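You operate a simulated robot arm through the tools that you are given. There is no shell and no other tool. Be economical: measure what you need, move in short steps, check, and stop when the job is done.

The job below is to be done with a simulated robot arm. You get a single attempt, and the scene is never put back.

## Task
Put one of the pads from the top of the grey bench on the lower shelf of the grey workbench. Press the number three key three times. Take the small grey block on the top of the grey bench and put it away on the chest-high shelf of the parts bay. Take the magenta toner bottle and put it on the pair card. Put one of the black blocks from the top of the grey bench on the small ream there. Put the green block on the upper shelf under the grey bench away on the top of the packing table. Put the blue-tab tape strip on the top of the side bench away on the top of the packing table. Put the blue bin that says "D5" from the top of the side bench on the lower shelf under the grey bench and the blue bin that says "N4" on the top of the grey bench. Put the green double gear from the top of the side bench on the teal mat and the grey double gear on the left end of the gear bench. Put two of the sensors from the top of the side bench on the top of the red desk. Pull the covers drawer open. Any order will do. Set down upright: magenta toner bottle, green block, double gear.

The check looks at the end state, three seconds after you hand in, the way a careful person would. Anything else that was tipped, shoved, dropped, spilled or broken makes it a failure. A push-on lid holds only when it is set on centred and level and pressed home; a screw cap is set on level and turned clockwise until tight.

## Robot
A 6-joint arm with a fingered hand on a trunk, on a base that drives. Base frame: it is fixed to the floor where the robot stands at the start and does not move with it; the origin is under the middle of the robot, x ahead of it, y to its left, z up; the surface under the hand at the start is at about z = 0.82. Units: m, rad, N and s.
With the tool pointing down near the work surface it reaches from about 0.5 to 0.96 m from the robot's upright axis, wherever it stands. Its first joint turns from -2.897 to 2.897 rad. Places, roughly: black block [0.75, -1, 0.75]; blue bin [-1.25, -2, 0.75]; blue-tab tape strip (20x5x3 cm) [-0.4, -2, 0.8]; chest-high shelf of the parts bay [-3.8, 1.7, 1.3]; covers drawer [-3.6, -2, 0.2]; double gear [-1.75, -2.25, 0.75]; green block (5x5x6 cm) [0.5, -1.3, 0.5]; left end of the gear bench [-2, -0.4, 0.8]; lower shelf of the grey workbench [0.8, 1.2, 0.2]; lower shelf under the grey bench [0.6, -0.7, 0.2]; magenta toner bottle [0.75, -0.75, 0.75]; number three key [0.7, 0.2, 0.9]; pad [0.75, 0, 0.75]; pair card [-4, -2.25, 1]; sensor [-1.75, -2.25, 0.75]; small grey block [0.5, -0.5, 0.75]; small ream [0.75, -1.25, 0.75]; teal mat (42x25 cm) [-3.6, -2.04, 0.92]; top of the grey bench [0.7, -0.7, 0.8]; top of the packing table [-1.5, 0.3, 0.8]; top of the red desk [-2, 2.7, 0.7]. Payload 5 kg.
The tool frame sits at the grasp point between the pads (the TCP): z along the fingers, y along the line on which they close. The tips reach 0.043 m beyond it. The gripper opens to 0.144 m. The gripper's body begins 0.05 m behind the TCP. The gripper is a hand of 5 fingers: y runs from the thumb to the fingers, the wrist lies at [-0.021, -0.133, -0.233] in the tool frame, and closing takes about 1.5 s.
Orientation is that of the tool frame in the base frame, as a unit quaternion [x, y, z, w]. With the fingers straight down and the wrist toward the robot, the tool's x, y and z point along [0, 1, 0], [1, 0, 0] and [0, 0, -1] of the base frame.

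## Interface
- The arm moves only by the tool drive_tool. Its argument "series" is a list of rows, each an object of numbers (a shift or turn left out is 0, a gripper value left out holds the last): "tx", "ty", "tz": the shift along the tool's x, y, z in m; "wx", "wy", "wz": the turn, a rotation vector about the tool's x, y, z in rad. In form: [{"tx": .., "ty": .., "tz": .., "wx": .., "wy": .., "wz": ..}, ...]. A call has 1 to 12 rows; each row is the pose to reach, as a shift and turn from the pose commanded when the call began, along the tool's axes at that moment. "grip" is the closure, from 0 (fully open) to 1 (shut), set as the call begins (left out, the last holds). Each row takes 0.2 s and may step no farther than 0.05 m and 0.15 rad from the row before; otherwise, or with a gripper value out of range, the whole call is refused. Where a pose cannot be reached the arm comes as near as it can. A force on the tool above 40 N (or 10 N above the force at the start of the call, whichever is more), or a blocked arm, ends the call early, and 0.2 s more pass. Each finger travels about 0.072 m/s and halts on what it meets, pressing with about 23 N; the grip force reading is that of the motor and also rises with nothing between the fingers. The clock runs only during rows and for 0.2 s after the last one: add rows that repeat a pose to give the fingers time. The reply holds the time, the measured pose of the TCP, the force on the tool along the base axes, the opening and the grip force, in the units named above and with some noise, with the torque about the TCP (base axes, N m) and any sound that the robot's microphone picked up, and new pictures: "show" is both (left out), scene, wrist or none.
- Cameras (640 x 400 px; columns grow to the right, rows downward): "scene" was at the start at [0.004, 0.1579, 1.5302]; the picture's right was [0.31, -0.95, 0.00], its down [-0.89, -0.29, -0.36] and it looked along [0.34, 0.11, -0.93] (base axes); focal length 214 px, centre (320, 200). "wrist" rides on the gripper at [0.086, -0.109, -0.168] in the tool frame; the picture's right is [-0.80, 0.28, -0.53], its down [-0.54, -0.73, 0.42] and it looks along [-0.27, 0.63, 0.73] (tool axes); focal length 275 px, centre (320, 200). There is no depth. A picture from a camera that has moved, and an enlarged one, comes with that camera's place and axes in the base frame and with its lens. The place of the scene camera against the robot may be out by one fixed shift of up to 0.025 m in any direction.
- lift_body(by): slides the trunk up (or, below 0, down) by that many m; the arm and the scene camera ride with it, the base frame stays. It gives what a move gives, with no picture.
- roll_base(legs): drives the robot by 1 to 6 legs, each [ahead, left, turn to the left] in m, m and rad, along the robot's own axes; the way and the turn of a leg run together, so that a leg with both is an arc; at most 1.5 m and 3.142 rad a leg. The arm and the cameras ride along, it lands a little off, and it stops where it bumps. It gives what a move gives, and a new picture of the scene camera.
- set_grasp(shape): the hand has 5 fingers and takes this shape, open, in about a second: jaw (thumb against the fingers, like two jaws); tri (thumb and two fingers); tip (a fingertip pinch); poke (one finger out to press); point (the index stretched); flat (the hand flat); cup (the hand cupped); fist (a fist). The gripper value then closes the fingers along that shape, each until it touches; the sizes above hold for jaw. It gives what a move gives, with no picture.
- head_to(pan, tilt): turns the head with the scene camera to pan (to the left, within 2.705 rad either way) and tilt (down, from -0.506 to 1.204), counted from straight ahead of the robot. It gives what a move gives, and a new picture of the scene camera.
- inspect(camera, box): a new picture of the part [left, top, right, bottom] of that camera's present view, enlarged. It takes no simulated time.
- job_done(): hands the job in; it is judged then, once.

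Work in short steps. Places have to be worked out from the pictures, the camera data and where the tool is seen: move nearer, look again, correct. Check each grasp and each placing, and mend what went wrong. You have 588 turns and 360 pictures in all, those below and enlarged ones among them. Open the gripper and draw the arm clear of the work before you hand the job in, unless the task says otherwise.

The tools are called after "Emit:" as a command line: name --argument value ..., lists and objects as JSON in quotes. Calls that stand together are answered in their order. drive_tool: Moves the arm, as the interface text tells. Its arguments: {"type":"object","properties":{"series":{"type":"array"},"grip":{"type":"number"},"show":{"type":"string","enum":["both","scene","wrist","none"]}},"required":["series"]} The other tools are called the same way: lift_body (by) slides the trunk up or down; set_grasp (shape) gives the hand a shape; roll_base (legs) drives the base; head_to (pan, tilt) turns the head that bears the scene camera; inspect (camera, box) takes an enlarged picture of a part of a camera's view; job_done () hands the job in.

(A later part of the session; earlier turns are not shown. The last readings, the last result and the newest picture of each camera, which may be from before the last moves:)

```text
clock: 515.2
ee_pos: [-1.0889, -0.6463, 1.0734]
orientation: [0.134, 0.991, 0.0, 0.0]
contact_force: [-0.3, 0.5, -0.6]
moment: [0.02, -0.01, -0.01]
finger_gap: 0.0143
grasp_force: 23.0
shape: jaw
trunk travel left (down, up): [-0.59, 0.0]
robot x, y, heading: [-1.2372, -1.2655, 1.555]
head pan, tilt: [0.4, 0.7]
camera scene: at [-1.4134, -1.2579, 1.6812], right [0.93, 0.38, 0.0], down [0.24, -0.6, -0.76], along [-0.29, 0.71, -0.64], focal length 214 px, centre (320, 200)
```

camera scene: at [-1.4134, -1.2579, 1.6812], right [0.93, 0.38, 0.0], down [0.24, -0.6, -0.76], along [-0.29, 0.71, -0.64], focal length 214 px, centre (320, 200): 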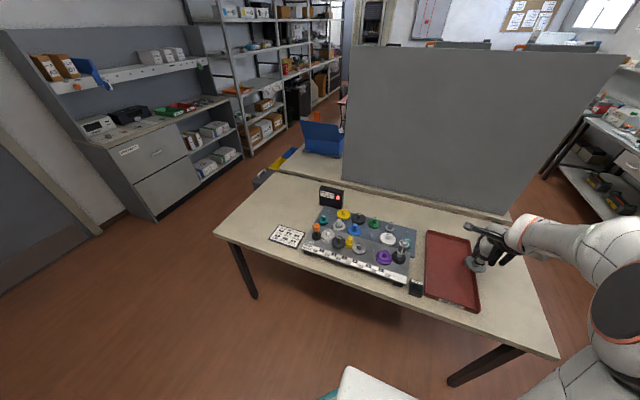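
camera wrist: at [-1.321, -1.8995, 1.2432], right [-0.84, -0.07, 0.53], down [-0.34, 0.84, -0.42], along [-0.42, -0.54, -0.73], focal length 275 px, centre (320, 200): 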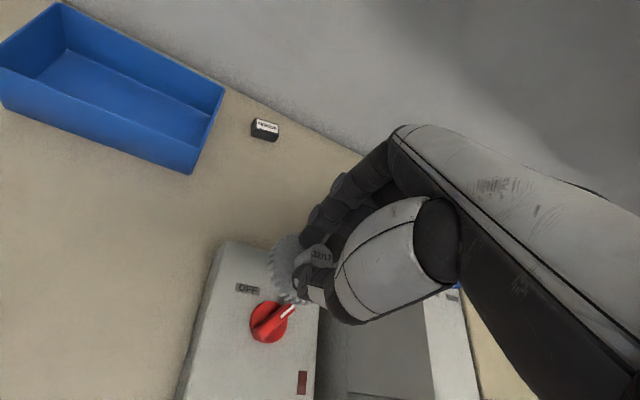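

Emit:
roll_base --legs '[[0, 0.8, 0]]'

Emit:
inspect --camera "wrist" --box '[0, 0, 640, 400]'

```text
clock: 519.5
ee_pos: [-1.8835, -0.6366, 1.0738]
orientation: [0.132, 0.991, 0.0, 0.0]
contact_force: [-0.8, -0.8, -0.7]
moment: [-0.01, -0.04, 0.01]
finger_gap: 0.0141
grasp_force: 23.2
shape: jaw
trunk travel left (down, up): [-0.59, 0.0]
robot x, y, heading: [-2.03, -1.257, 1.56]
head pan, tilt: [0.4, 0.7]
camera scene: at [-2.2078, -1.2481, 1.6811], right [0.93, 0.38, 0.0], down [0.24, -0.6, -0.76], along [-0.29, 0.71, -0.64], focal length 214 px, centre (320, 200)
```

scene: 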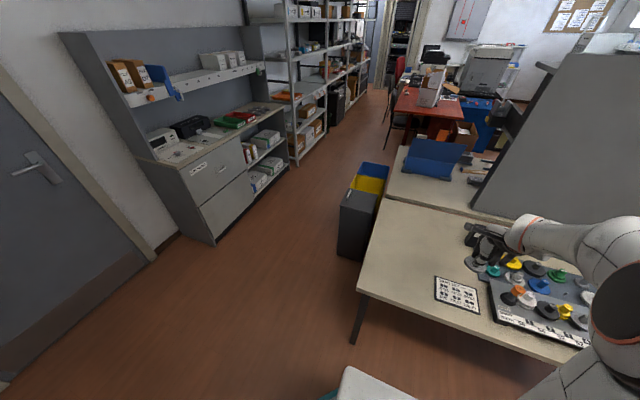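

```text
1.00 times, centred on (320, 200) of wrist (not enlarged: the box is as wide or as high as the picture)
camera zoom: at [-1.9957, -0.7186, 1.243], right [0.84, 0.07, 0.53], down [0.33, -0.84, -0.42], along [0.42, 0.53, -0.73], focal length 275 px, centre (320, 200)
```

zoom: 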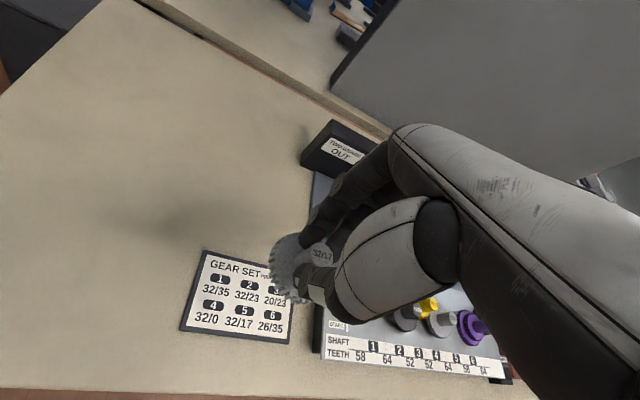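

Emit:
drive_tool --series '[{"tx": 0.042, "ty": 0.02}, {"tx": 0.085, "ty": 0.045}, {"tx": 0.13, "ty": 0.07}, {"tx": 0.172, "ty": 0.095}, {"tx": 0.214, "ty": 0.115}, {"tx": 0.214, "ty": 0.115, "tz": 0.05}, {"tx": 0.214, "ty": 0.115, "tz": 0.1}, {"tx": 0.214, "ty": 0.115, "tz": 0.14}]' --show "wrist"

```text
refused: row 3 steps farther than a row can; nothing moved
```

Emit:
drive_tool --series '[{"tx": 0.04, "ty": 0.02}, {"tx": 0.08, "ty": 0.04}, {"tx": 0.12, "ty": 0.06}, {"tx": 0.16, "ty": 0.08}, {"tx": 0.195, "ty": 0.1}, {"tx": 0.214, "ty": 0.115}, {"tx": 0.214, "ty": 0.115, "tz": 0.045}, {"tx": 0.214, "ty": 0.115, "tz": 0.09}, {"tx": 0.214, "ty": 0.115, "tz": 0.13}]' --show "wrist"

Emit:
drive_tool --series '[{"tz": 0.015}, {"tz": 0.025}, {"tz": 0.031}, {"tz": 0.036}, {"tz": 0.041}, {"tz": 0.046}, {"tz": 0.051}, {"tz": 0.056}, {"tz": 0.061}]' --show "wrist"

```text
clock: 521.5
ee_pos: [-2.0629, -0.4676, 0.9441]
orientation: [0.131, 0.991, 0.0, 0.001]
contact_force: [-0.4, -0.3, 1.3]
moment: [-0.04, -0.01, -0.01]
finger_gap: 0.0145
grasp_force: 23.0
shape: jaw
trunk travel left (down, up): [-0.59, 0.0]
robot x, y, heading: [-2.0286, -1.253, 1.554]
head pan, tilt: [0.4, 0.7]
camera wrist: at [-2.1726, -0.5508, 1.1118], right [0.84, 0.07, 0.53], down [0.33, -0.84, -0.42], along [0.42, 0.54, -0.73], focal length 275 px, centre (320, 200)
```

wrist: 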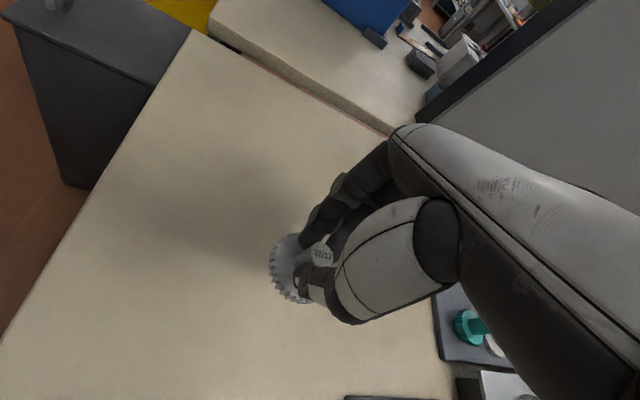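

```text
clock: 523.5
ee_pos: [-2.0593, -0.469, 0.8829]
orientation: [0.132, 0.991, 0.0, 0.0]
contact_force: [0.5, 0.2, -0.7]
moment: [0.0, 0.01, 0.01]
finger_gap: 0.0143
grasp_force: 23.0
shape: jaw
trunk travel left (down, up): [-0.59, 0.0]
robot x, y, heading: [-2.0276, -1.254, 1.562]
head pan, tilt: [0.4, 0.7]
camera wrist: at [-2.172, -0.5514, 1.052], right [0.84, 0.07, 0.53], down [0.33, -0.84, -0.42], along [0.42, 0.53, -0.73], focal length 275 px, centre (320, 200)
```

wrist: 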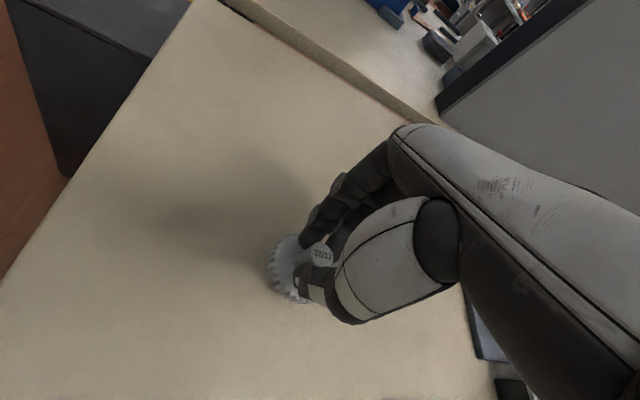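

Emit:
drive_tool --series '[{"tz": 0.004}, {"tz": 0.008}, {"tz": 0.012}, {"tz": 0.016}, {"tz": 0.02}, {"tz": 0.024}, {"tz": 0.028}]' --show "none"

```text
clock: 524.9
ee_pos: [-2.0609, -0.465, 0.8666]
orientation: [0.133, 0.991, 0.005, -0.001]
contact_force: [-0.2, -1.4, 11.0]
moment: [0.07, -0.09, 0.01]
finger_gap: 0.0162
grasp_force: 23.1
shape: jaw
trunk travel left (down, up): [-0.59, 0.0]
robot x, y, heading: [-2.0308, -1.2555, 1.56]
head pan, tilt: [0.4, 0.7]
stopped in row 6: the force on the tool passed its limit at 48 N (the readings are from after the stop); the commanded pose is now the measured one
```

Touched the bench. Release and lift off.

Emit:
drive_tool --series '[{}, {}, {}]' --grip 0.7 --show "none"

Emit:
drive_tool --series '[{"tz": -0.03}, {"tz": -0.07}, {"tz": -0.11}, {"tz": -0.15}, {"tz": -0.19, "ty": -0.02}, {"tz": -0.2, "ty": -0.06}, {"tz": -0.2, "ty": -0.1}]' --show "wrist"

```text
clock: 525.7
ee_pos: [-2.0601, -0.4669, 0.8612]
orientation: [0.133, 0.991, 0.002, 0.0]
contact_force: [-0.6, 0.5, -0.1]
moment: [-0.02, 0.0, -0.03]
finger_gap: 0.0431
grasp_force: 0.0
shape: jaw
trunk travel left (down, up): [-0.59, 0.0]
robot x, y, heading: [-2.0352, -1.2541, 1.554]
head pan, tilt: [0.4, 0.7]
```

```text
clock: 527.3
ee_pos: [-2.0872, -0.5634, 1.0628]
orientation: [0.131, 0.991, 0.003, -0.001]
contact_force: [0.3, -0.6, -0.7]
moment: [0.01, 0.02, 0.01]
finger_gap: 0.0434
grasp_force: 0.1
shape: jaw
trunk travel left (down, up): [-0.59, 0.0]
robot x, y, heading: [-2.0278, -1.2567, 1.559]
head pan, tilt: [0.4, 0.7]
camera wrist: at [-2.1988, -0.648, 1.2322], right [0.84, 0.06, 0.53], down [0.33, -0.84, -0.43], along [0.42, 0.54, -0.73], focal length 275 px, centre (320, 200)
```

wrist: 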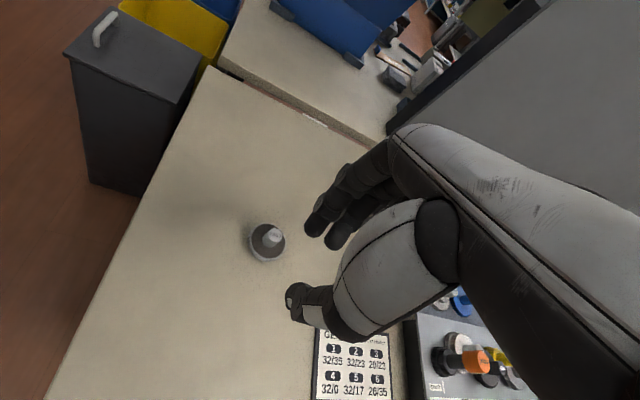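

Grey gear set upright at the left end of the gear bench. Now turn back for the green gear behind the printer.

Emit:
roll_base --legs '[[0, 0, 3.14], [0.08, 0.1, 0]]'

Emit:
drive_tool --series '[{"tz": -0.04}, {"tz": -0.08}, {"tz": -0.1, "tx": 0.03}, {"tz": -0.1, "tx": 0.06, "ty": 0.03}]' --show "both"

```text
clock: 535.2
ee_pos: [-1.9694, -1.9428, 1.0622]
orientation: [0.992, -0.126, -0.002, 0.002]
contact_force: [-14.4, -2.2, 1.2]
moment: [0.04, 0.19, 0.45]
finger_gap: 0.0412
grasp_force: 0.1
shape: jaw
trunk travel left (down, up): [-0.59, 0.0]
robot x, y, heading: [-2.0285, -1.2514, -1.558]
head pan, tilt: [0.4, 0.7]
stopped in leg 1: the force on the tool passed its limit at 42 N (the readings are from after the stop); the commanded pose is now the measured one
camera scene: at [-1.8333, -1.2857, 1.6814], right [-0.92, -0.4, 0.0], down [-0.26, 0.59, -0.77], along [0.3, -0.7, -0.64], focal length 214 px, centre (320, 200)
```

scene: 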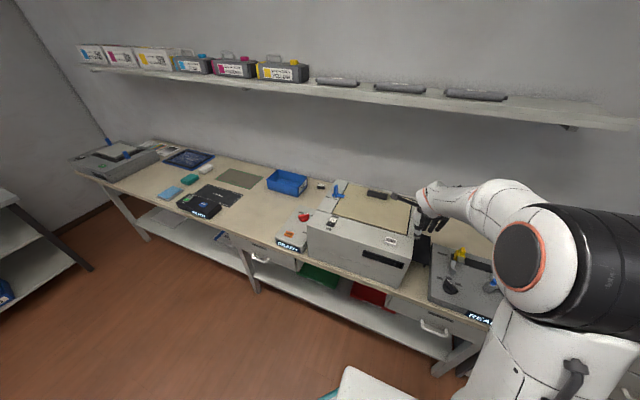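

```text
clock: 536.2
ee_pos: [-1.9131, -1.9879, 1.1609]
orientation: [0.992, -0.124, -0.001, 0.001]
contact_force: [0.2, -0.5, -0.2]
moment: [-0.02, 0.04, 0.01]
finger_gap: 0.0433
grasp_force: 0.1
shape: jaw
trunk travel left (down, up): [-0.59, 0.0]
robot x, y, heading: [-2.0334, -1.2523, -1.563]
head pan, tilt: [0.4, 0.7]
camera scene: at [-1.8306, -1.2864, 1.681], right [-0.92, -0.4, 0.0], down [-0.26, 0.59, -0.76], along [0.3, -0.7, -0.64], focal length 214 px, centre (320, 200)
camera wrist: at [-1.8033, -1.904, 1.3299], right [-0.84, -0.08, 0.54], down [-0.35, 0.84, -0.42], along [-0.42, -0.54, -0.73], focal length 275 px, centre (320, 200)
```

scene: 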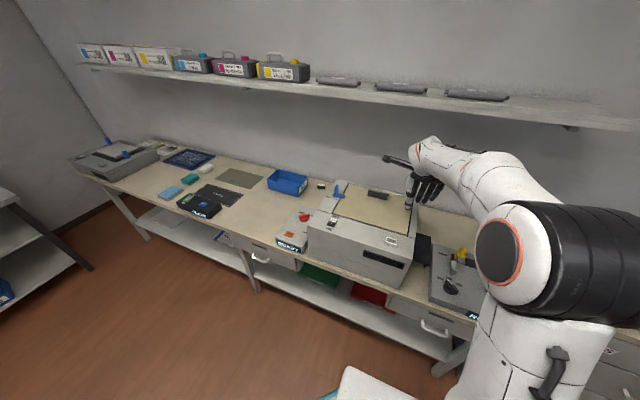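
wrist: 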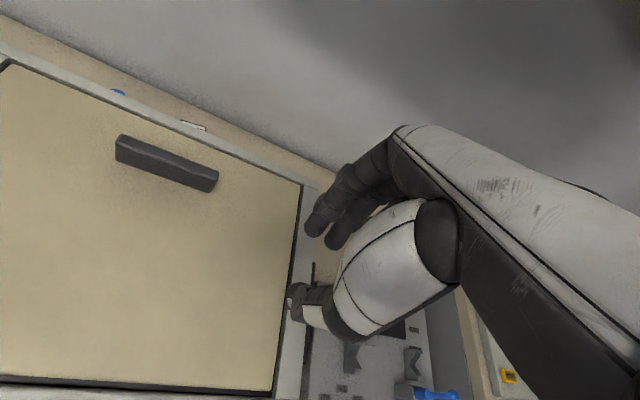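

Emit:
roll_base --legs '[[0.12, 0.09, 0]]'

Emit:
drive_tool --series '[{"ty": 0.03, "wx": 0.1}, {"ty": 0.07, "wx": 0.2}, {"ty": 0.1, "wx": 0.28}]' --show "wrist"

```text
clock: 537.5
ee_pos: [-1.8224, -2.1061, 1.1619]
orientation: [0.992, -0.124, -0.002, 0.002]
contact_force: [0.4, -0.7, -0.4]
moment: [0.04, 0.01, 0.0]
finger_gap: 0.0428
grasp_force: 0.0
shape: jaw
trunk travel left (down, up): [-0.59, 0.0]
robot x, y, heading: [-1.94, -1.3737, -1.563]
head pan, tilt: [0.4, 0.7]
camera scene: at [-1.7389, -1.4053, 1.681], right [-0.92, -0.4, 0.0], down [-0.26, 0.59, -0.76], along [0.3, -0.7, -0.64], focal length 214 px, centre (320, 200)
```

scene: 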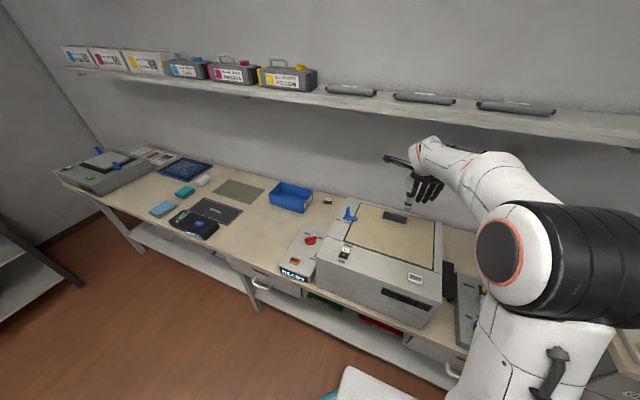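

```text
clock: 538.5
ee_pos: [-1.8308, -2.156, 1.1523]
orientation: [0.982, -0.115, 0.011, -0.149]
contact_force: [0.3, -0.5, -1.4]
moment: [0.08, -0.02, 0.03]
finger_gap: 0.0432
grasp_force: 0.2
shape: jaw
trunk travel left (down, up): [-0.59, 0.0]
robot x, y, heading: [-1.9364, -1.3477, -1.54]
head pan, tilt: [0.4, 0.7]
stopped in row 3: the arm was blocked; the commanded pose is now the measured one
camera wrist: at [-1.7329, -2.1244, 1.3451], right [-0.87, -0.24, 0.44], down [-0.34, 0.92, -0.18], along [-0.36, -0.31, -0.88], focal length 275 px, centre (320, 200)
```

wrist: 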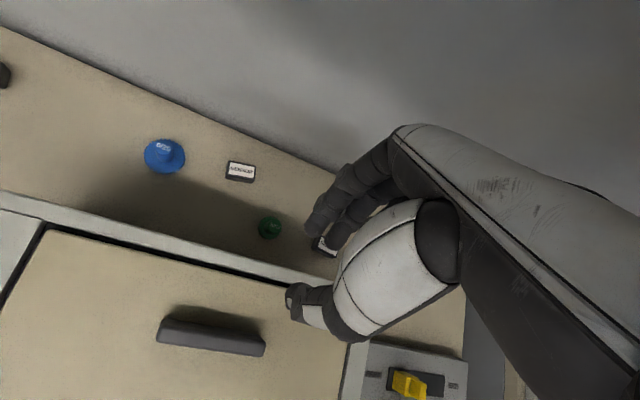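

The arm's top touched the wall shelf. Green gear hub triangulated at (-1.843, -2.207). Lower first, then go behind the printer.

Emit:
drive_tool --series '[{"ty": 0.0148, "tz": 0.0478}, {"tx": 0.0003, "ty": 0.044, "tz": 0.039}, {"tx": 0.0007, "ty": 0.0736, "tz": 0.0296}]' --show "wrist"

```text
clock: 539.4
ee_pos: [-1.8414, -2.2176, 1.0846]
orientation: [0.981, -0.115, 0.009, -0.157]
contact_force: [0.1, 1.5, 1.8]
moment: [-0.14, 0.02, -0.02]
finger_gap: 0.0429
grasp_force: 0.1
shape: jaw
out of reach, approached as far as the arm can: row 3
trunk travel left (down, up): [-0.59, 0.0]
robot x, y, heading: [-1.9325, -1.3578, -1.54]
head pan, tilt: [0.4, 0.7]
camera wrist: at [-1.742, -2.1887, 1.2771], right [-0.87, -0.24, 0.44], down [-0.34, 0.92, -0.17], along [-0.36, -0.3, -0.88], focal length 275 px, centre (320, 200)
```

wrist: 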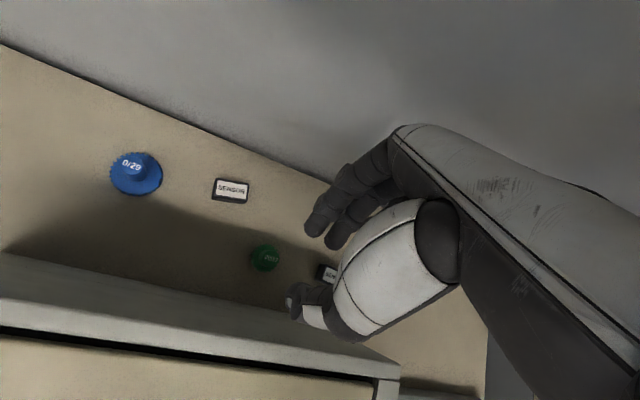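

Emit:
drive_tool --series '[{"ty": 0.014, "tz": 0.0465}, {"tx": 0.001, "ty": 0.028, "tz": 0.093}, {"tx": 0.0015, "ty": 0.04, "tz": 0.133}]' --show "wrist"

```text
clock: 540.1
ee_pos: [-1.8415, -2.2159, 0.9413]
orientation: [0.981, -0.116, 0.008, -0.157]
contact_force: [0.4, -0.9, 0.8]
moment: [0.03, 0.02, 0.05]
finger_gap: 0.0431
grasp_force: 0.0
shape: jaw
trunk travel left (down, up): [-0.59, 0.0]
robot x, y, heading: [-1.9311, -1.3584, -1.548]
head pan, tilt: [0.4, 0.7]
camera wrist: at [-1.7423, -2.1878, 1.1344], right [-0.87, -0.24, 0.44], down [-0.34, 0.92, -0.17], along [-0.36, -0.29, -0.88], focal length 275 px, centre (320, 200)
```

wrist: 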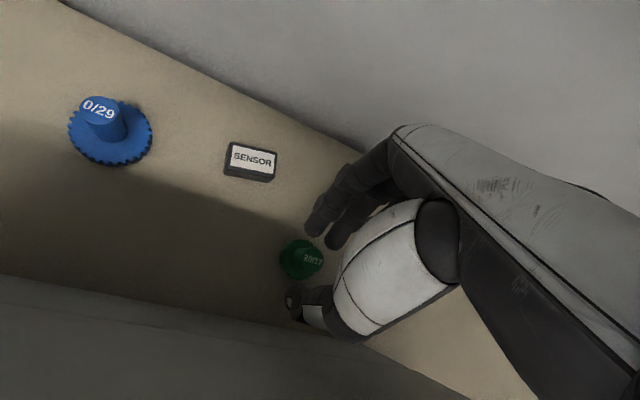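

Emit:
drive_tool --series '[{"ty": 0.005, "tz": 0.016}, {"ty": 0.008, "tz": 0.027}]' --show "none"

Emit:
drive_tool --series '[{}, {}, {}, {}]' --grip 1.0 --show "wrist"

```text
clock: 540.8
ee_pos: [-1.8411, -2.2147, 0.9144]
orientation: [0.981, -0.116, 0.008, -0.158]
contact_force: [0.3, -0.8, -0.8]
moment: [0.03, 0.01, -0.01]
finger_gap: 0.0433
grasp_force: 0.0
shape: jaw
trunk travel left (down, up): [-0.59, 0.0]
robot x, y, heading: [-1.9327, -1.3566, -1.541]
head pan, tilt: [0.4, 0.7]
```

```text
clock: 541.8
ee_pos: [-1.8415, -2.2137, 0.9142]
orientation: [0.981, -0.115, 0.008, -0.157]
contact_force: [0.7, -1.1, 4.0]
moment: [-0.1, 0.03, 0.02]
finger_gap: 0.0153
grasp_force: 22.8
shape: jaw
trunk travel left (down, up): [-0.59, 0.0]
robot x, y, heading: [-1.9338, -1.3576, -1.538]
head pan, tilt: [0.4, 0.7]
camera wrist: at [-1.7427, -2.1862, 1.108], right [-0.87, -0.24, 0.44], down [-0.34, 0.92, -0.17], along [-0.36, -0.29, -0.88], focal length 275 px, centre (320, 200)
```

wrist: 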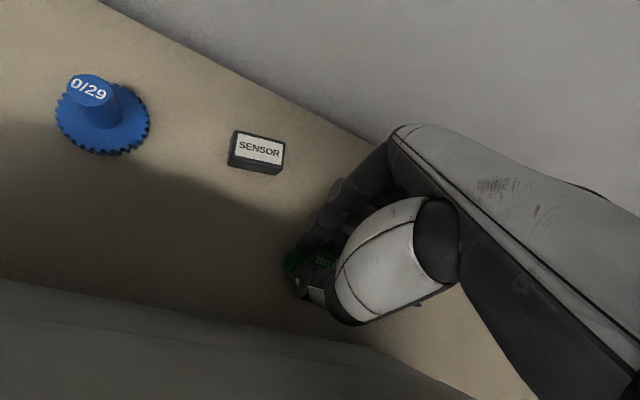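

Emit:
drive_tool --series '[{"ty": -0.015, "tz": -0.047}, {"ty": -0.03, "tz": -0.094}, {"ty": -0.045, "tz": -0.141}, {"ty": -0.06, "tz": -0.183}]' --show "none"

Emit:
drive_tool --series '[{"ty": -0.04, "tz": 0.0}, {"ty": -0.075, "tz": 0.01}, {"ty": -0.11, "tz": 0.01}]' --show "wrist"

```text
clock: 542.8
ee_pos: [-1.8375, -2.2091, 1.1078]
orientation: [0.981, -0.115, 0.009, -0.158]
contact_force: [0.5, 1.4, -0.1]
moment: [-0.11, 0.0, -0.03]
finger_gap: 0.0149
grasp_force: 23.1
shape: jaw
out of reach, approached as far as the arm can: row 4
trunk travel left (down, up): [-0.59, 0.0]
robot x, y, heading: [-1.931, -1.3543, -1.538]
head pan, tilt: [0.4, 0.7]
```

```text
clock: 543.5
ee_pos: [-1.8117, -2.1034, 1.1335]
orientation: [0.981, -0.116, 0.008, -0.156]
contact_force: [0.5, 0.5, 0.8]
moment: [-0.08, 0.0, -0.04]
finger_gap: 0.0154
grasp_force: 23.1
shape: jaw
trunk travel left (down, up): [-0.59, 0.0]
robot x, y, heading: [-1.93, -1.356, -1.542]
head pan, tilt: [0.4, 0.7]
camera wrist: at [-1.7133, -2.0748, 1.3267], right [-0.87, -0.24, 0.44], down [-0.34, 0.92, -0.17], along [-0.36, -0.3, -0.88], focal length 275 px, centre (320, 200)
```

wrist: 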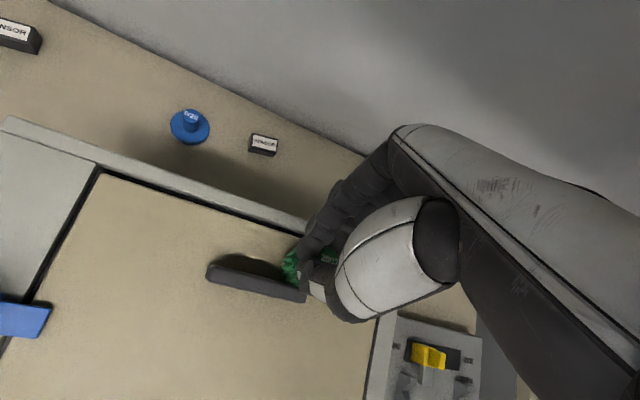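

Emit:
drive_tool --series '[{"ty": -0.012, "tz": -0.038}, {"ty": -0.045, "tz": -0.03}, {"ty": -0.08, "tz": -0.02}, {"ty": -0.115, "tz": -0.01}]' --show "none"

Emit:
roll_base --legs '[[-0.1, -0.5, -0.03], [0.0, -1.1, 0]]'

Emit:
head_to --pan 0.0 --tilt 0.7

```text
clock: 544.5
ee_pos: [-1.7872, -2.0008, 1.1772]
orientation: [0.981, -0.115, 0.008, -0.157]
contact_force: [0.5, -0.7, -0.4]
moment: [-0.03, 0.04, -0.02]
finger_gap: 0.0151
grasp_force: 22.5
shape: jaw
trunk travel left (down, up): [-0.59, 0.0]
robot x, y, heading: [-1.9306, -1.3585, -1.54]
head pan, tilt: [0.4, 0.7]
```

```text
clock: 552.8
ee_pos: [-3.4022, -1.9157, 1.1752]
orientation: [0.979, -0.129, 0.011, -0.157]
contact_force: [0.6, -0.1, -0.7]
moment: [-0.02, 0.01, 0.0]
finger_gap: 0.0151
grasp_force: 22.7
shape: jaw
trunk travel left (down, up): [-0.59, 0.0]
robot x, y, heading: [-3.53, -1.2665, -1.567]
head pan, tilt: [0.4, 0.7]
camera scene: at [-3.3297, -1.3006, 1.6812], right [-0.92, -0.39, 0.0], down [-0.25, 0.59, -0.76], along [0.3, -0.7, -0.64], focal length 214 px, centre (320, 200)
```

scene: 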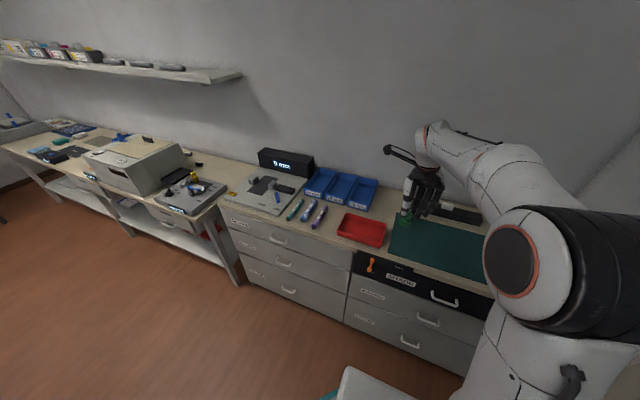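

```text
clock: 553.6
ee_pos: [-3.4, -1.9164, 1.1756]
orientation: [0.979, -0.128, 0.01, -0.157]
contact_force: [0.2, 0.4, 0.6]
moment: [0.01, -0.02, 0.0]
finger_gap: 0.0153
grasp_force: 23.2
shape: jaw
trunk travel left (down, up): [-0.59, 0.0]
robot x, y, heading: [-3.5304, -1.2652, -1.565]
head pan, tilt: [0.0, 0.7]
camera scene: at [-3.3625, -1.3075, 1.6811], right [-1.0, -0.01, 0.0], down [0.0, 0.64, -0.76], along [0.0, -0.76, -0.64], focal length 214 px, centre (320, 200)
```

scene: 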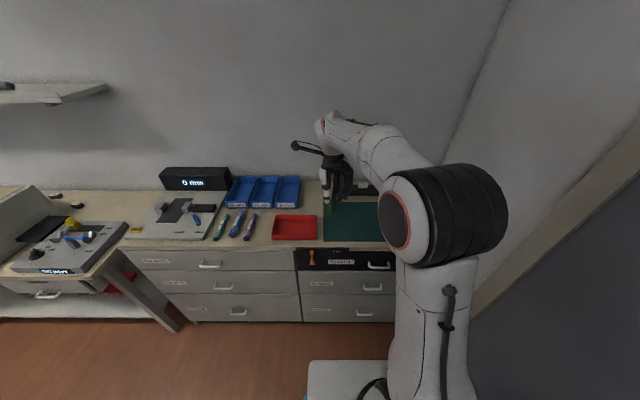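

Emit:
drive_tool --series '[{"tx": -0.026, "ty": 0.038, "tz": -0.012}, {"tx": -0.052, "ty": 0.076, "tz": -0.024}, {"tx": -0.08, "ty": 0.115, "tz": -0.036}, {"tx": -0.111, "ty": 0.15, "tz": -0.047}, {"tx": -0.111, "ty": 0.16, "tz": -0.02}, {"tx": -0.11, "ty": 0.173, "tz": 0.022}]' --show "both"

```text
clock: 555.0
ee_pos: [-3.5505, -2.0422, 1.1028]
orientation: [0.979, -0.129, 0.01, -0.158]
contact_force: [0.2, -0.8, 0.6]
moment: [0.02, 0.05, 0.0]
finger_gap: 0.015
grasp_force: 22.8
shape: jaw
trunk travel left (down, up): [-0.59, 0.0]
robot x, y, heading: [-3.531, -1.2685, -1.567]
head pan, tilt: [0.0, 0.7]
camera scene: at [-3.3625, -1.3082, 1.6812], right [-1.0, 0.0, 0.0], down [0.0, 0.64, -0.76], along [0.0, -0.76, -0.64], focal length 214 px, centre (320, 200)
camera wrist: at [-3.4505, -2.016, 1.2959], right [-0.87, -0.22, 0.44], down [-0.32, 0.93, -0.17], along [-0.37, -0.28, -0.88], focal length 275 px, centre (320, 200)
```

scene: 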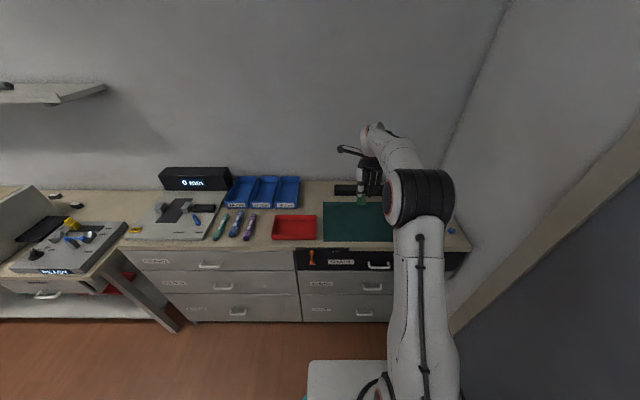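
wrist: 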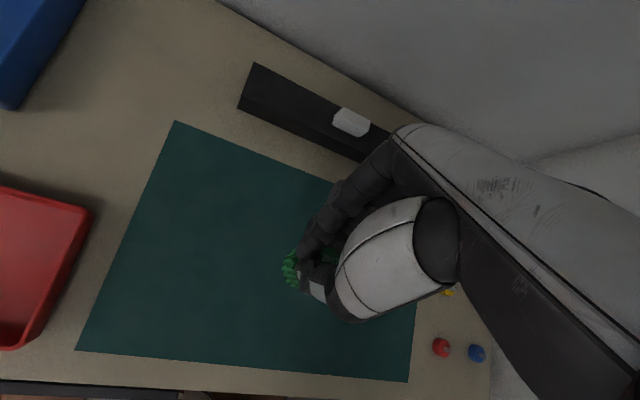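

Emit:
drive_tool --series '[{"ty": 0.014, "tz": 0.043}, {"ty": 0.025, "tz": 0.076}, {"ty": 0.028, "tz": 0.0855}, {"ty": 0.0295, "tz": 0.09}, {"ty": 0.031, "tz": 0.095}, {"ty": 0.0325, "tz": 0.0995}, {"ty": 0.034, "tz": 0.104}, {"ty": 0.0355, "tz": 0.1085}, {"ty": 0.037, "tz": 0.113}, {"ty": 0.0385, "tz": 0.118}]' --show "wrist"

```text
clock: 557.2
ee_pos: [-3.5505, -2.0407, 0.9844]
orientation: [0.98, -0.128, 0.011, -0.154]
contact_force: [6.2, -3.2, 27.3]
moment: [0.12, 0.0, -0.04]
finger_gap: 0.0162
grasp_force: 23.2
shape: jaw
trunk travel left (down, up): [-0.59, 0.0]
robot x, y, heading: [-3.5302, -1.27, -1.567]
head pan, tilt: [0.0, 0.7]
camera wrist: at [-3.4511, -2.0134, 1.1767], right [-0.87, -0.22, 0.44], down [-0.32, 0.93, -0.17], along [-0.37, -0.29, -0.88], focal length 275 px, centre (320, 200)
```

wrist: 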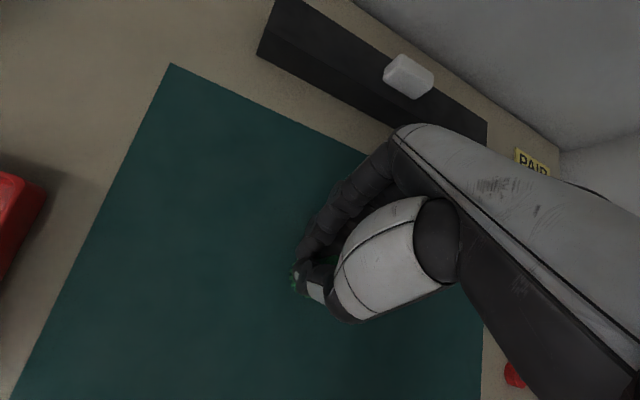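

Contact on the mat. Release and back off along the tool axis.

Emit:
drive_tool --series '[{"tz": -0.002}, {"tz": -0.002}, {"tz": -0.002}]' --grip 0.7 --show "none"

Emit:
drive_tool --series '[{"tz": -0.03}, {"tz": -0.07}, {"tz": -0.11}, {"tz": -0.14, "ty": -0.03}, {"tz": -0.15, "ty": -0.07}, {"tz": -0.15, "ty": -0.11}]' --show "wrist"

```text
clock: 558.0
ee_pos: [-3.5536, -2.0385, 0.9787]
orientation: [0.979, -0.127, 0.009, -0.16]
contact_force: [1.0, 0.5, 0.2]
moment: [-0.04, -0.05, 0.0]
finger_gap: 0.0428
grasp_force: 0.1
shape: jaw
trunk travel left (down, up): [-0.59, 0.0]
robot x, y, heading: [-3.5291, -1.2666, -1.564]
head pan, tilt: [0.0, 0.7]
```

```text
clock: 559.4
ee_pos: [-3.5348, -1.9842, 1.159]
orientation: [0.979, -0.128, 0.01, -0.157]
contact_force: [0.2, 0.0, 1.0]
moment: [-0.05, 0.01, -0.03]
finger_gap: 0.0433
grasp_force: 0.0
shape: jaw
trunk travel left (down, up): [-0.59, 0.0]
robot x, y, heading: [-3.5305, -1.2665, -1.568]
head pan, tilt: [0.0, 0.7]
camera wrist: at [-3.4347, -1.9581, 1.3517], right [-0.87, -0.22, 0.44], down [-0.32, 0.93, -0.17], along [-0.37, -0.28, -0.88], focal length 275 px, centre (320, 200)
```

wrist: 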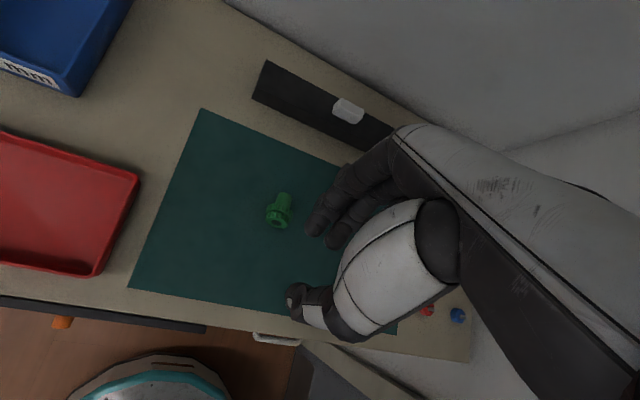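

Emit:
inspect --camera "wrist" --box '[230, 160, 330, 260]'

Emit:
inspect --camera "scene" --box '[300, 160, 420, 250]'

```text
4.00 times, centred on (280, 210) of wrist
camera zoom: at [-3.4347, -1.9581, 1.3517], right [-0.87, -0.22, 0.44], down [-0.32, 0.93, -0.17], along [-0.37, -0.28, -0.88], focal length 1101 px, centre (480, 160)
```

zoom: 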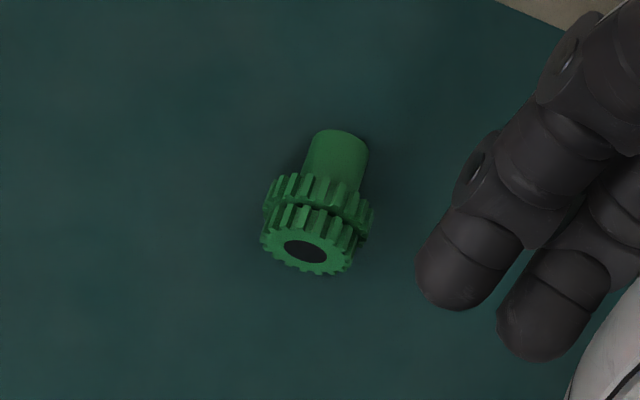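

```text
4.44 times, centred on (360, 205) of scene
camera zoom: at [-3.3625, -1.3065, 1.6811], right [-1.0, -0.01, 0.0], down [0.0, 0.64, -0.77], along [0.0, -0.77, -0.64], focal length 953 px, centre (142, 178)
```

zoom: 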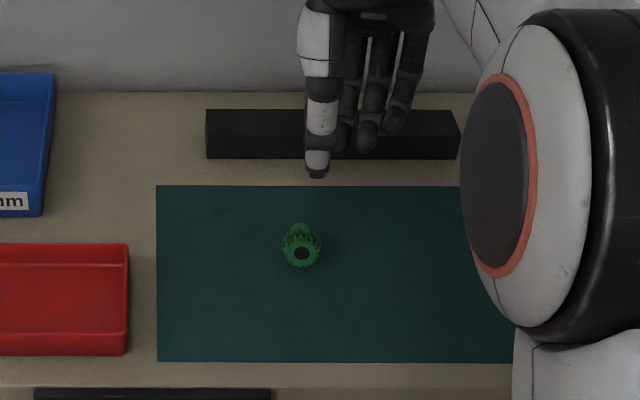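

The green gear toppled onto its side (hub pointing away from me). I'll regrasp it from the sides and stand it up: level the hand and yaw it 90°.

Emit:
drive_tool --series '[{"wx": -0.1, "tz": 0.03}, {"wx": -0.2, "tz": 0.06}, {"wx": -0.315, "tz": 0.08}]' --show "none"

Emit:
drive_tool --series '[{"wz": 0.14}, {"wz": 0.28}, {"wz": 0.42}, {"wz": 0.56}, {"wz": 0.7}, {"wz": 0.84}, {"wz": 0.98}, {"wz": 1.12}, {"wz": 1.24}, {"wz": 1.31}]' --show "none"

Emit:
set_grasp --shape "tri"

Emit:
inspect --camera "wrist" --box '[0, 0, 640, 400]'

```text
clock: 560.2
ee_pos: [-3.5301, -1.9612, 1.0815]
orientation: [0.992, -0.128, -0.01, -0.002]
contact_force: [0.6, -0.2, -0.6]
moment: [0.04, 0.01, 0.02]
finger_gap: 0.0431
grasp_force: 0.0
shape: jaw
trunk travel left (down, up): [-0.59, 0.0]
robot x, y, heading: [-3.531, -1.266, -1.566]
head pan, tilt: [0.0, 0.7]
```

```text
clock: 562.4
ee_pos: [-3.5298, -1.9603, 1.0828]
orientation: [0.708, -0.706, -0.009, 0.004]
contact_force: [0.0, 0.1, -0.8]
moment: [0.01, 0.02, 0.01]
finger_gap: 0.0429
grasp_force: 0.1
shape: jaw
trunk travel left (down, up): [-0.59, 0.0]
robot x, y, heading: [-3.5312, -1.2675, -1.566]
head pan, tilt: [0.0, 0.7]
```

```text
clock: 563.3
ee_pos: [-3.53, -1.9602, 1.0821]
orientation: [0.709, -0.705, -0.009, 0.004]
contact_force: [-0.9, 1.2, 0.5]
moment: [0.01, 0.01, 0.03]
finger_gap: 0.1432
grasp_force: 0.0
shape: tri
trunk travel left (down, up): [-0.59, 0.0]
robot x, y, heading: [-3.5294, -1.2713, -1.569]
head pan, tilt: [0.0, 0.7]
```

```text
1.00 times, centred on (320, 200) of wrist (not enlarged: the box is as wide or as high as the picture)
camera zoom: at [-3.4178, -2.0488, 1.2485], right [-0.28, 0.79, 0.54], down [0.71, 0.55, -0.43], along [-0.64, 0.27, -0.72], focal length 275 px, centre (320, 200)
```

zoom: 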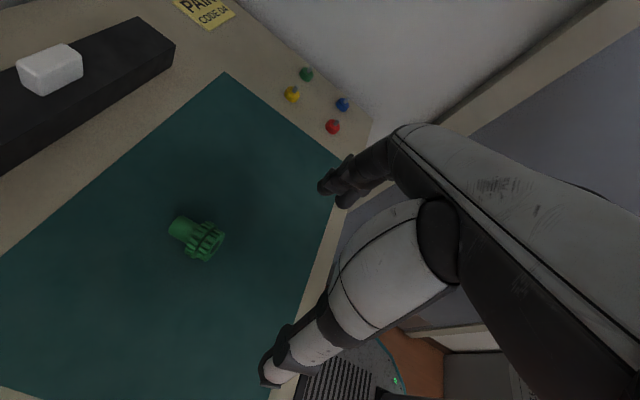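

Emit:
drive_tool --series '[{}, {}, {}, {}, {}, {}]' --grip 0.8 --show "both"

Emit:
inspect --camera "scene" --box '[300, 120, 420, 240]'

```text
clock: 564.7
ee_pos: [-3.5288, -1.9608, 1.0828]
orientation: [0.708, -0.706, -0.01, 0.004]
contact_force: [0.0, -0.4, 0.3]
moment: [0.01, -0.01, -0.01]
finger_gap: 0.029
grasp_force: 0.1
shape: tri
trunk travel left (down, up): [-0.59, 0.0]
robot x, y, heading: [-3.5253, -1.2661, -1.565]
head pan, tilt: [0.0, 0.7]
camera scene: at [-3.3626, -1.3075, 1.6812], right [-1.0, -0.01, 0.0], down [0.0, 0.64, -0.76], along [0.0, -0.76, -0.64], focal length 214 px, centre (320, 200)
camera wrist: at [-3.4178, -2.0488, 1.2484], right [-0.28, 0.79, 0.54], down [0.72, 0.55, -0.43], along [-0.64, 0.27, -0.72], focal length 275 px, centre (320, 200)
```

scene: 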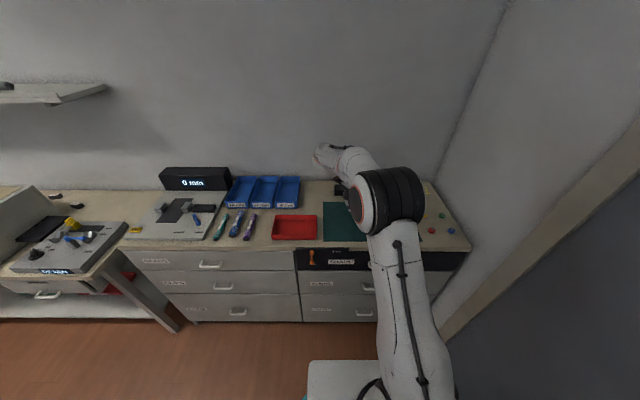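
wrist: 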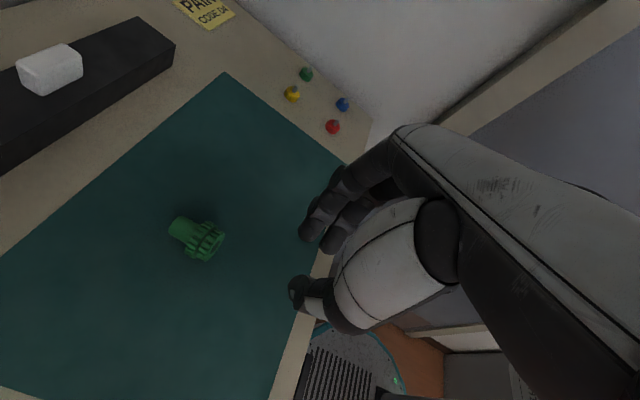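

```text
3.33 times, centred on (360, 180) of scene
camera zoom: at [-3.3626, -1.3075, 1.6812], right [-1.0, -0.01, 0.0], down [0.0, 0.64, -0.76], along [0.0, -0.76, -0.64], focal length 715 px, centre (187, 267)
```

zoom: 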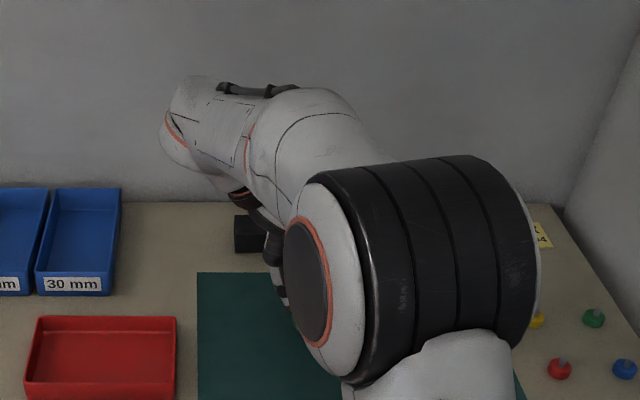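

Emit:
drive_tool --series '[{"tx": 0.04, "ty": 0.005}, {"tx": 0.08, "ty": 0.01, "tz": 0.02}, {"tx": 0.101, "ty": 0.014, "tz": 0.05}, {"tx": 0.101, "ty": 0.014, "tz": 0.08}]' --grip 0.5 --show "wrist"

```text
clock: 565.7
ee_pos: [-3.5444, -2.0621, 1.002]
orientation: [0.709, -0.705, -0.009, 0.005]
contact_force: [-0.5, -0.7, 0.5]
moment: [-0.02, 0.01, -0.01]
finger_gap: 0.0713
grasp_force: 0.1
shape: tri
trunk travel left (down, up): [-0.59, 0.0]
robot x, y, heading: [-3.5295, -1.2683, -1.561]
head pan, tilt: [0.0, 0.7]
camera wrist: at [-3.4332, -2.1493, 1.1677], right [-0.28, 0.79, 0.54], down [0.72, 0.55, -0.43], along [-0.64, 0.27, -0.72], focal length 275 px, centre (320, 200)
```

wrist: 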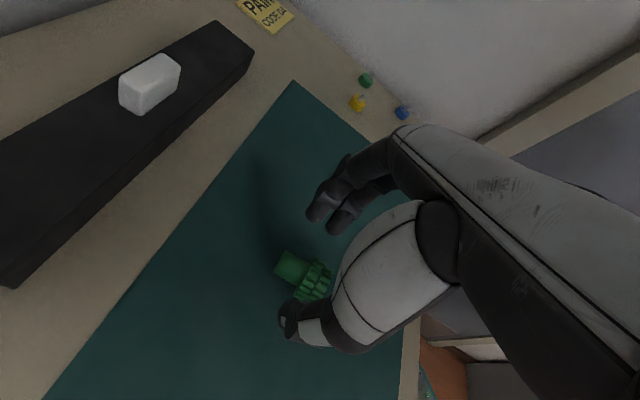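

Emit:
drive_tool --series '[{"tz": 0.015}, {"tz": 0.026}]' --show "none"

Emit:
drive_tool --series '[{}, {}, {}, {}, {}]' --grip 1.0 --show "wrist"

Emit:
inspect --camera "wrist" --box '[240, 200, 400, 340]'

```text
clock: 566.3
ee_pos: [-3.5454, -2.0612, 0.9753]
orientation: [0.709, -0.705, -0.009, 0.004]
contact_force: [0.0, -0.4, -0.7]
moment: [-0.01, 0.0, 0.0]
finger_gap: 0.0712
grasp_force: 0.0
shape: tri
trunk travel left (down, up): [-0.59, 0.0]
robot x, y, heading: [-3.5344, -1.2652, -1.571]
head pan, tilt: [0.0, 0.7]
```

```text
clock: 567.5
ee_pos: [-3.545, -2.0618, 0.9752]
orientation: [0.709, -0.706, -0.01, 0.005]
contact_force: [-0.2, -0.6, 0.9]
moment: [-0.02, -0.02, 0.02]
finger_gap: 0.0191
grasp_force: 23.7
shape: tri
trunk travel left (down, up): [-0.59, 0.0]
robot x, y, heading: [-3.526, -1.2715, -1.567]
head pan, tilt: [0.0, 0.7]
camera wrist: at [-3.4334, -2.1488, 1.1418], right [-0.28, 0.79, 0.54], down [0.72, 0.55, -0.43], along [-0.64, 0.27, -0.72], focal length 275 px, centre (320, 200)
```

wrist: 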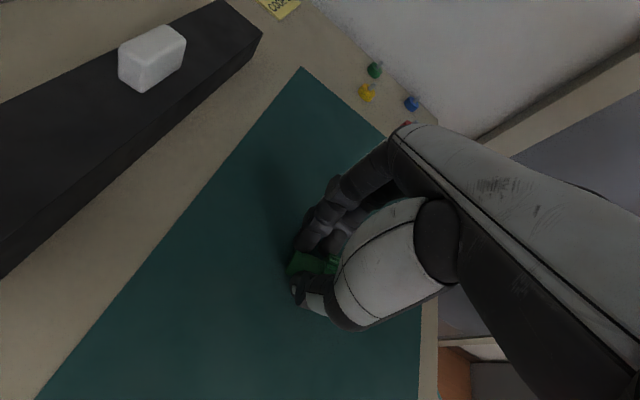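

```text
2.86 times, centred on (320, 270) of wrist
camera zoom: at [-3.4334, -2.1488, 1.1418], right [-0.28, 0.79, 0.54], down [0.72, 0.55, -0.43], along [-0.64, 0.27, -0.72], focal length 786 px, centre (320, 0)
```

zoom: 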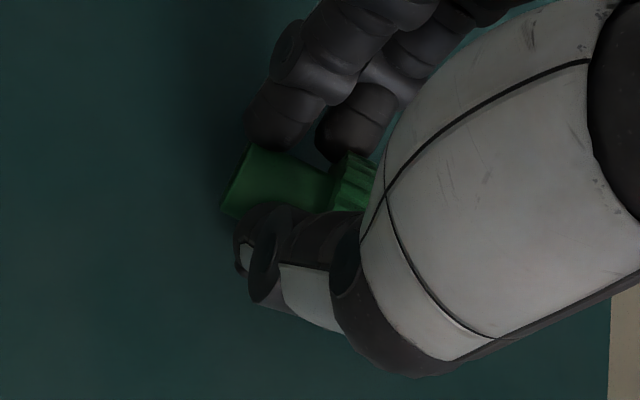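

Emit:
drive_tool --series '[{"tz": -0.04}, {"tz": -0.08}, {"tz": -0.1}]' --show "none"

Emit:
drive_tool --series '[{"wy": 0.14}, {"wy": 0.28}, {"wy": 0.42}, {"wy": 0.56}, {"wy": 0.7}, {"wy": 0.84}, {"wy": 0.98}, {"wy": 1.12}, {"wy": 1.22}]' --show "both"

Emit:
inspect --camera "scene" --box '[300, 140, 420, 240]'

```text
clock: 568.3
ee_pos: [-3.5433, -2.0609, 1.0758]
orientation: [0.709, -0.706, -0.009, 0.004]
contact_force: [0.1, 0.6, -0.6]
moment: [0.03, -0.01, 0.01]
finger_gap: 0.0185
grasp_force: 22.9
shape: tri
trunk travel left (down, up): [-0.59, 0.0]
robot x, y, heading: [-3.5296, -1.2659, -1.568]
head pan, tilt: [0.0, 0.7]
```

```text
clock: 570.3
ee_pos: [-3.5425, -2.0618, 1.0774]
orientation: [0.641, -0.633, 0.3, 0.313]
contact_force: [0.4, 0.6, -0.5]
moment: [0.0, 0.02, -0.01]
finger_gap: 0.0187
grasp_force: 23.0
shape: tri
out of reach, approached as far as the arm can: row 7, 8, 9
trunk travel left (down, up): [-0.59, 0.0]
robot x, y, heading: [-3.5276, -1.269, -1.565]
head pan, tilt: [0.0, 0.7]
camera scene: at [-3.3626, -1.3075, 1.6812], right [-1.0, -0.01, 0.0], down [0.0, 0.64, -0.76], along [0.0, -0.76, -0.64], focal length 214 px, centre (320, 200)
camera wrist: at [-3.4317, -1.9858, 1.2474], right [-0.29, 0.91, -0.28], down [0.71, 0.01, -0.7], along [-0.64, -0.41, -0.65], focal length 275 px, centre (320, 200)
```

scene: 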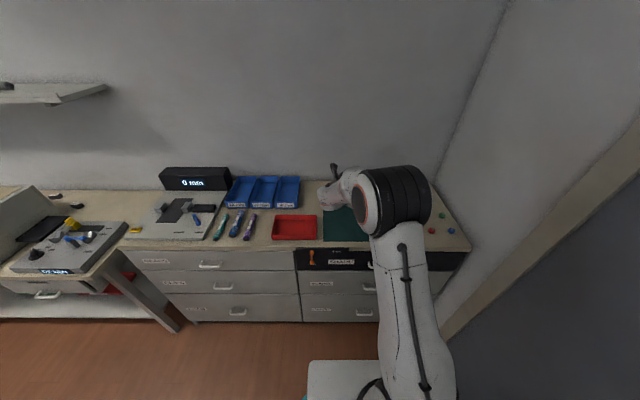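
wrist: 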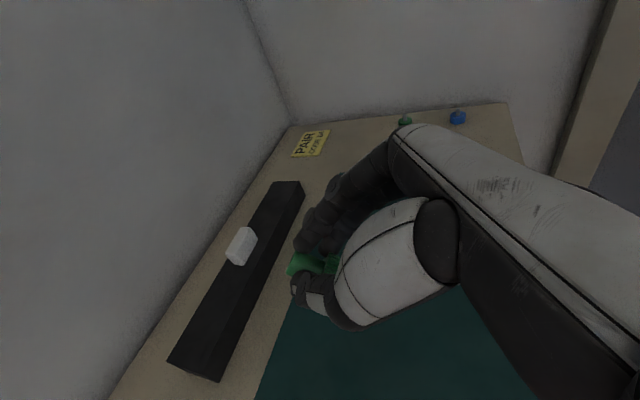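

```text
4.00 times, centred on (360, 190) of scene
camera zoom: at [-3.3626, -1.3075, 1.6812], right [-1.0, -0.01, 0.0], down [0.0, 0.64, -0.76], along [0.0, -0.76, -0.64], focal length 858 px, centre (160, 240)
```

zoom: 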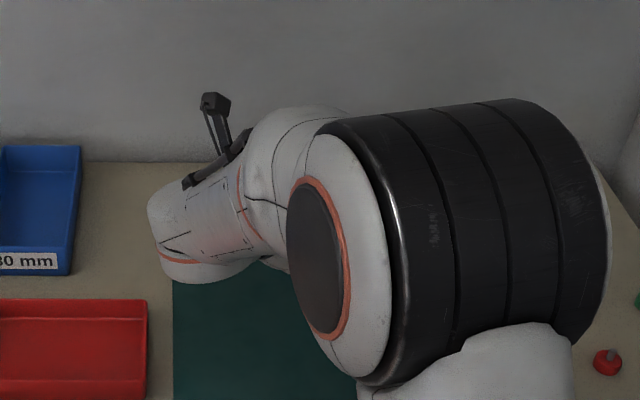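

Emit:
roll_base --legs '[[-0.1, 0, 0]]'

Emit:
drive_tool --series '[{"wy": 0.1}, {"wy": 0.2}, {"wy": 0.3}]' --show "wrist"

```text
clock: 571.5
ee_pos: [-3.5429, -1.9627, 1.0776]
orientation: [0.641, -0.632, 0.302, 0.312]
contact_force: [0.6, 0.2, 0.0]
moment: [0.0, -0.02, 0.01]
finger_gap: 0.0184
grasp_force: 23.0
shape: tri
trunk travel left (down, up): [-0.59, 0.0]
robot x, y, heading: [-3.5333, -1.1716, -1.565]
head pan, tilt: [0.0, 0.7]
camera scene: at [-3.3631, -1.2064, 1.6812], right [-1.0, -0.01, 0.0], down [0.0, 0.64, -0.77], along [0.0, -0.77, -0.64], focal length 214 px, centre (320, 200)
```

scene: 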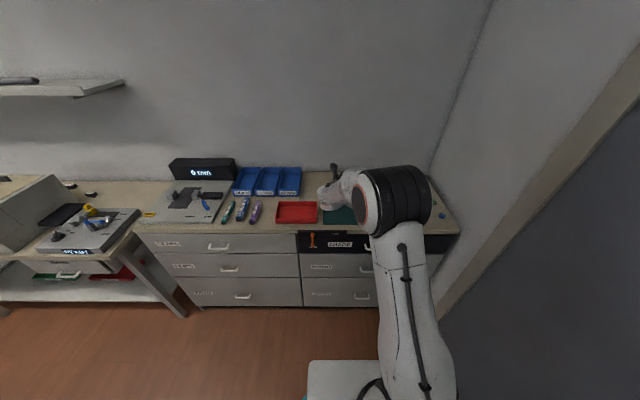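

```text
clock: 572.3
ee_pos: [-3.5414, -1.9616, 1.0765]
orientation: [0.641, -0.633, 0.302, 0.312]
contact_force: [-0.1, 0.2, -0.6]
moment: [0.0, 0.03, 0.03]
finger_gap: 0.0185
grasp_force: 22.8
shape: tri
out of reach, approached as far as the arm can: row 1, 2, 3
trunk travel left (down, up): [-0.59, 0.0]
robot x, y, heading: [-3.5294, -1.1668, -1.562]
head pan, tilt: [0.0, 0.7]
camera wrist: at [-3.4319, -1.8859, 1.2477], right [-0.29, 0.91, -0.28], down [0.71, 0.01, -0.7], along [-0.64, -0.41, -0.65], focal length 275 px, centre (320, 200)
```

wrist: 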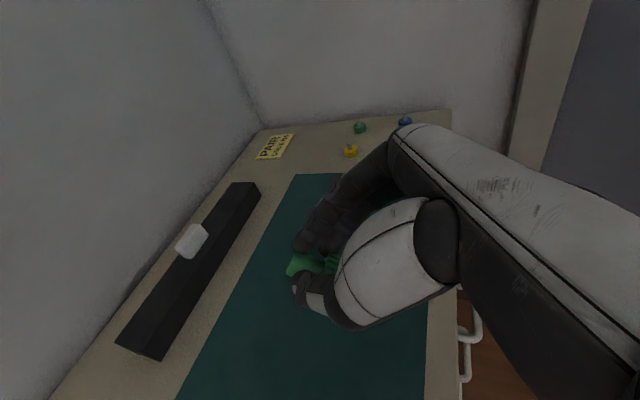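

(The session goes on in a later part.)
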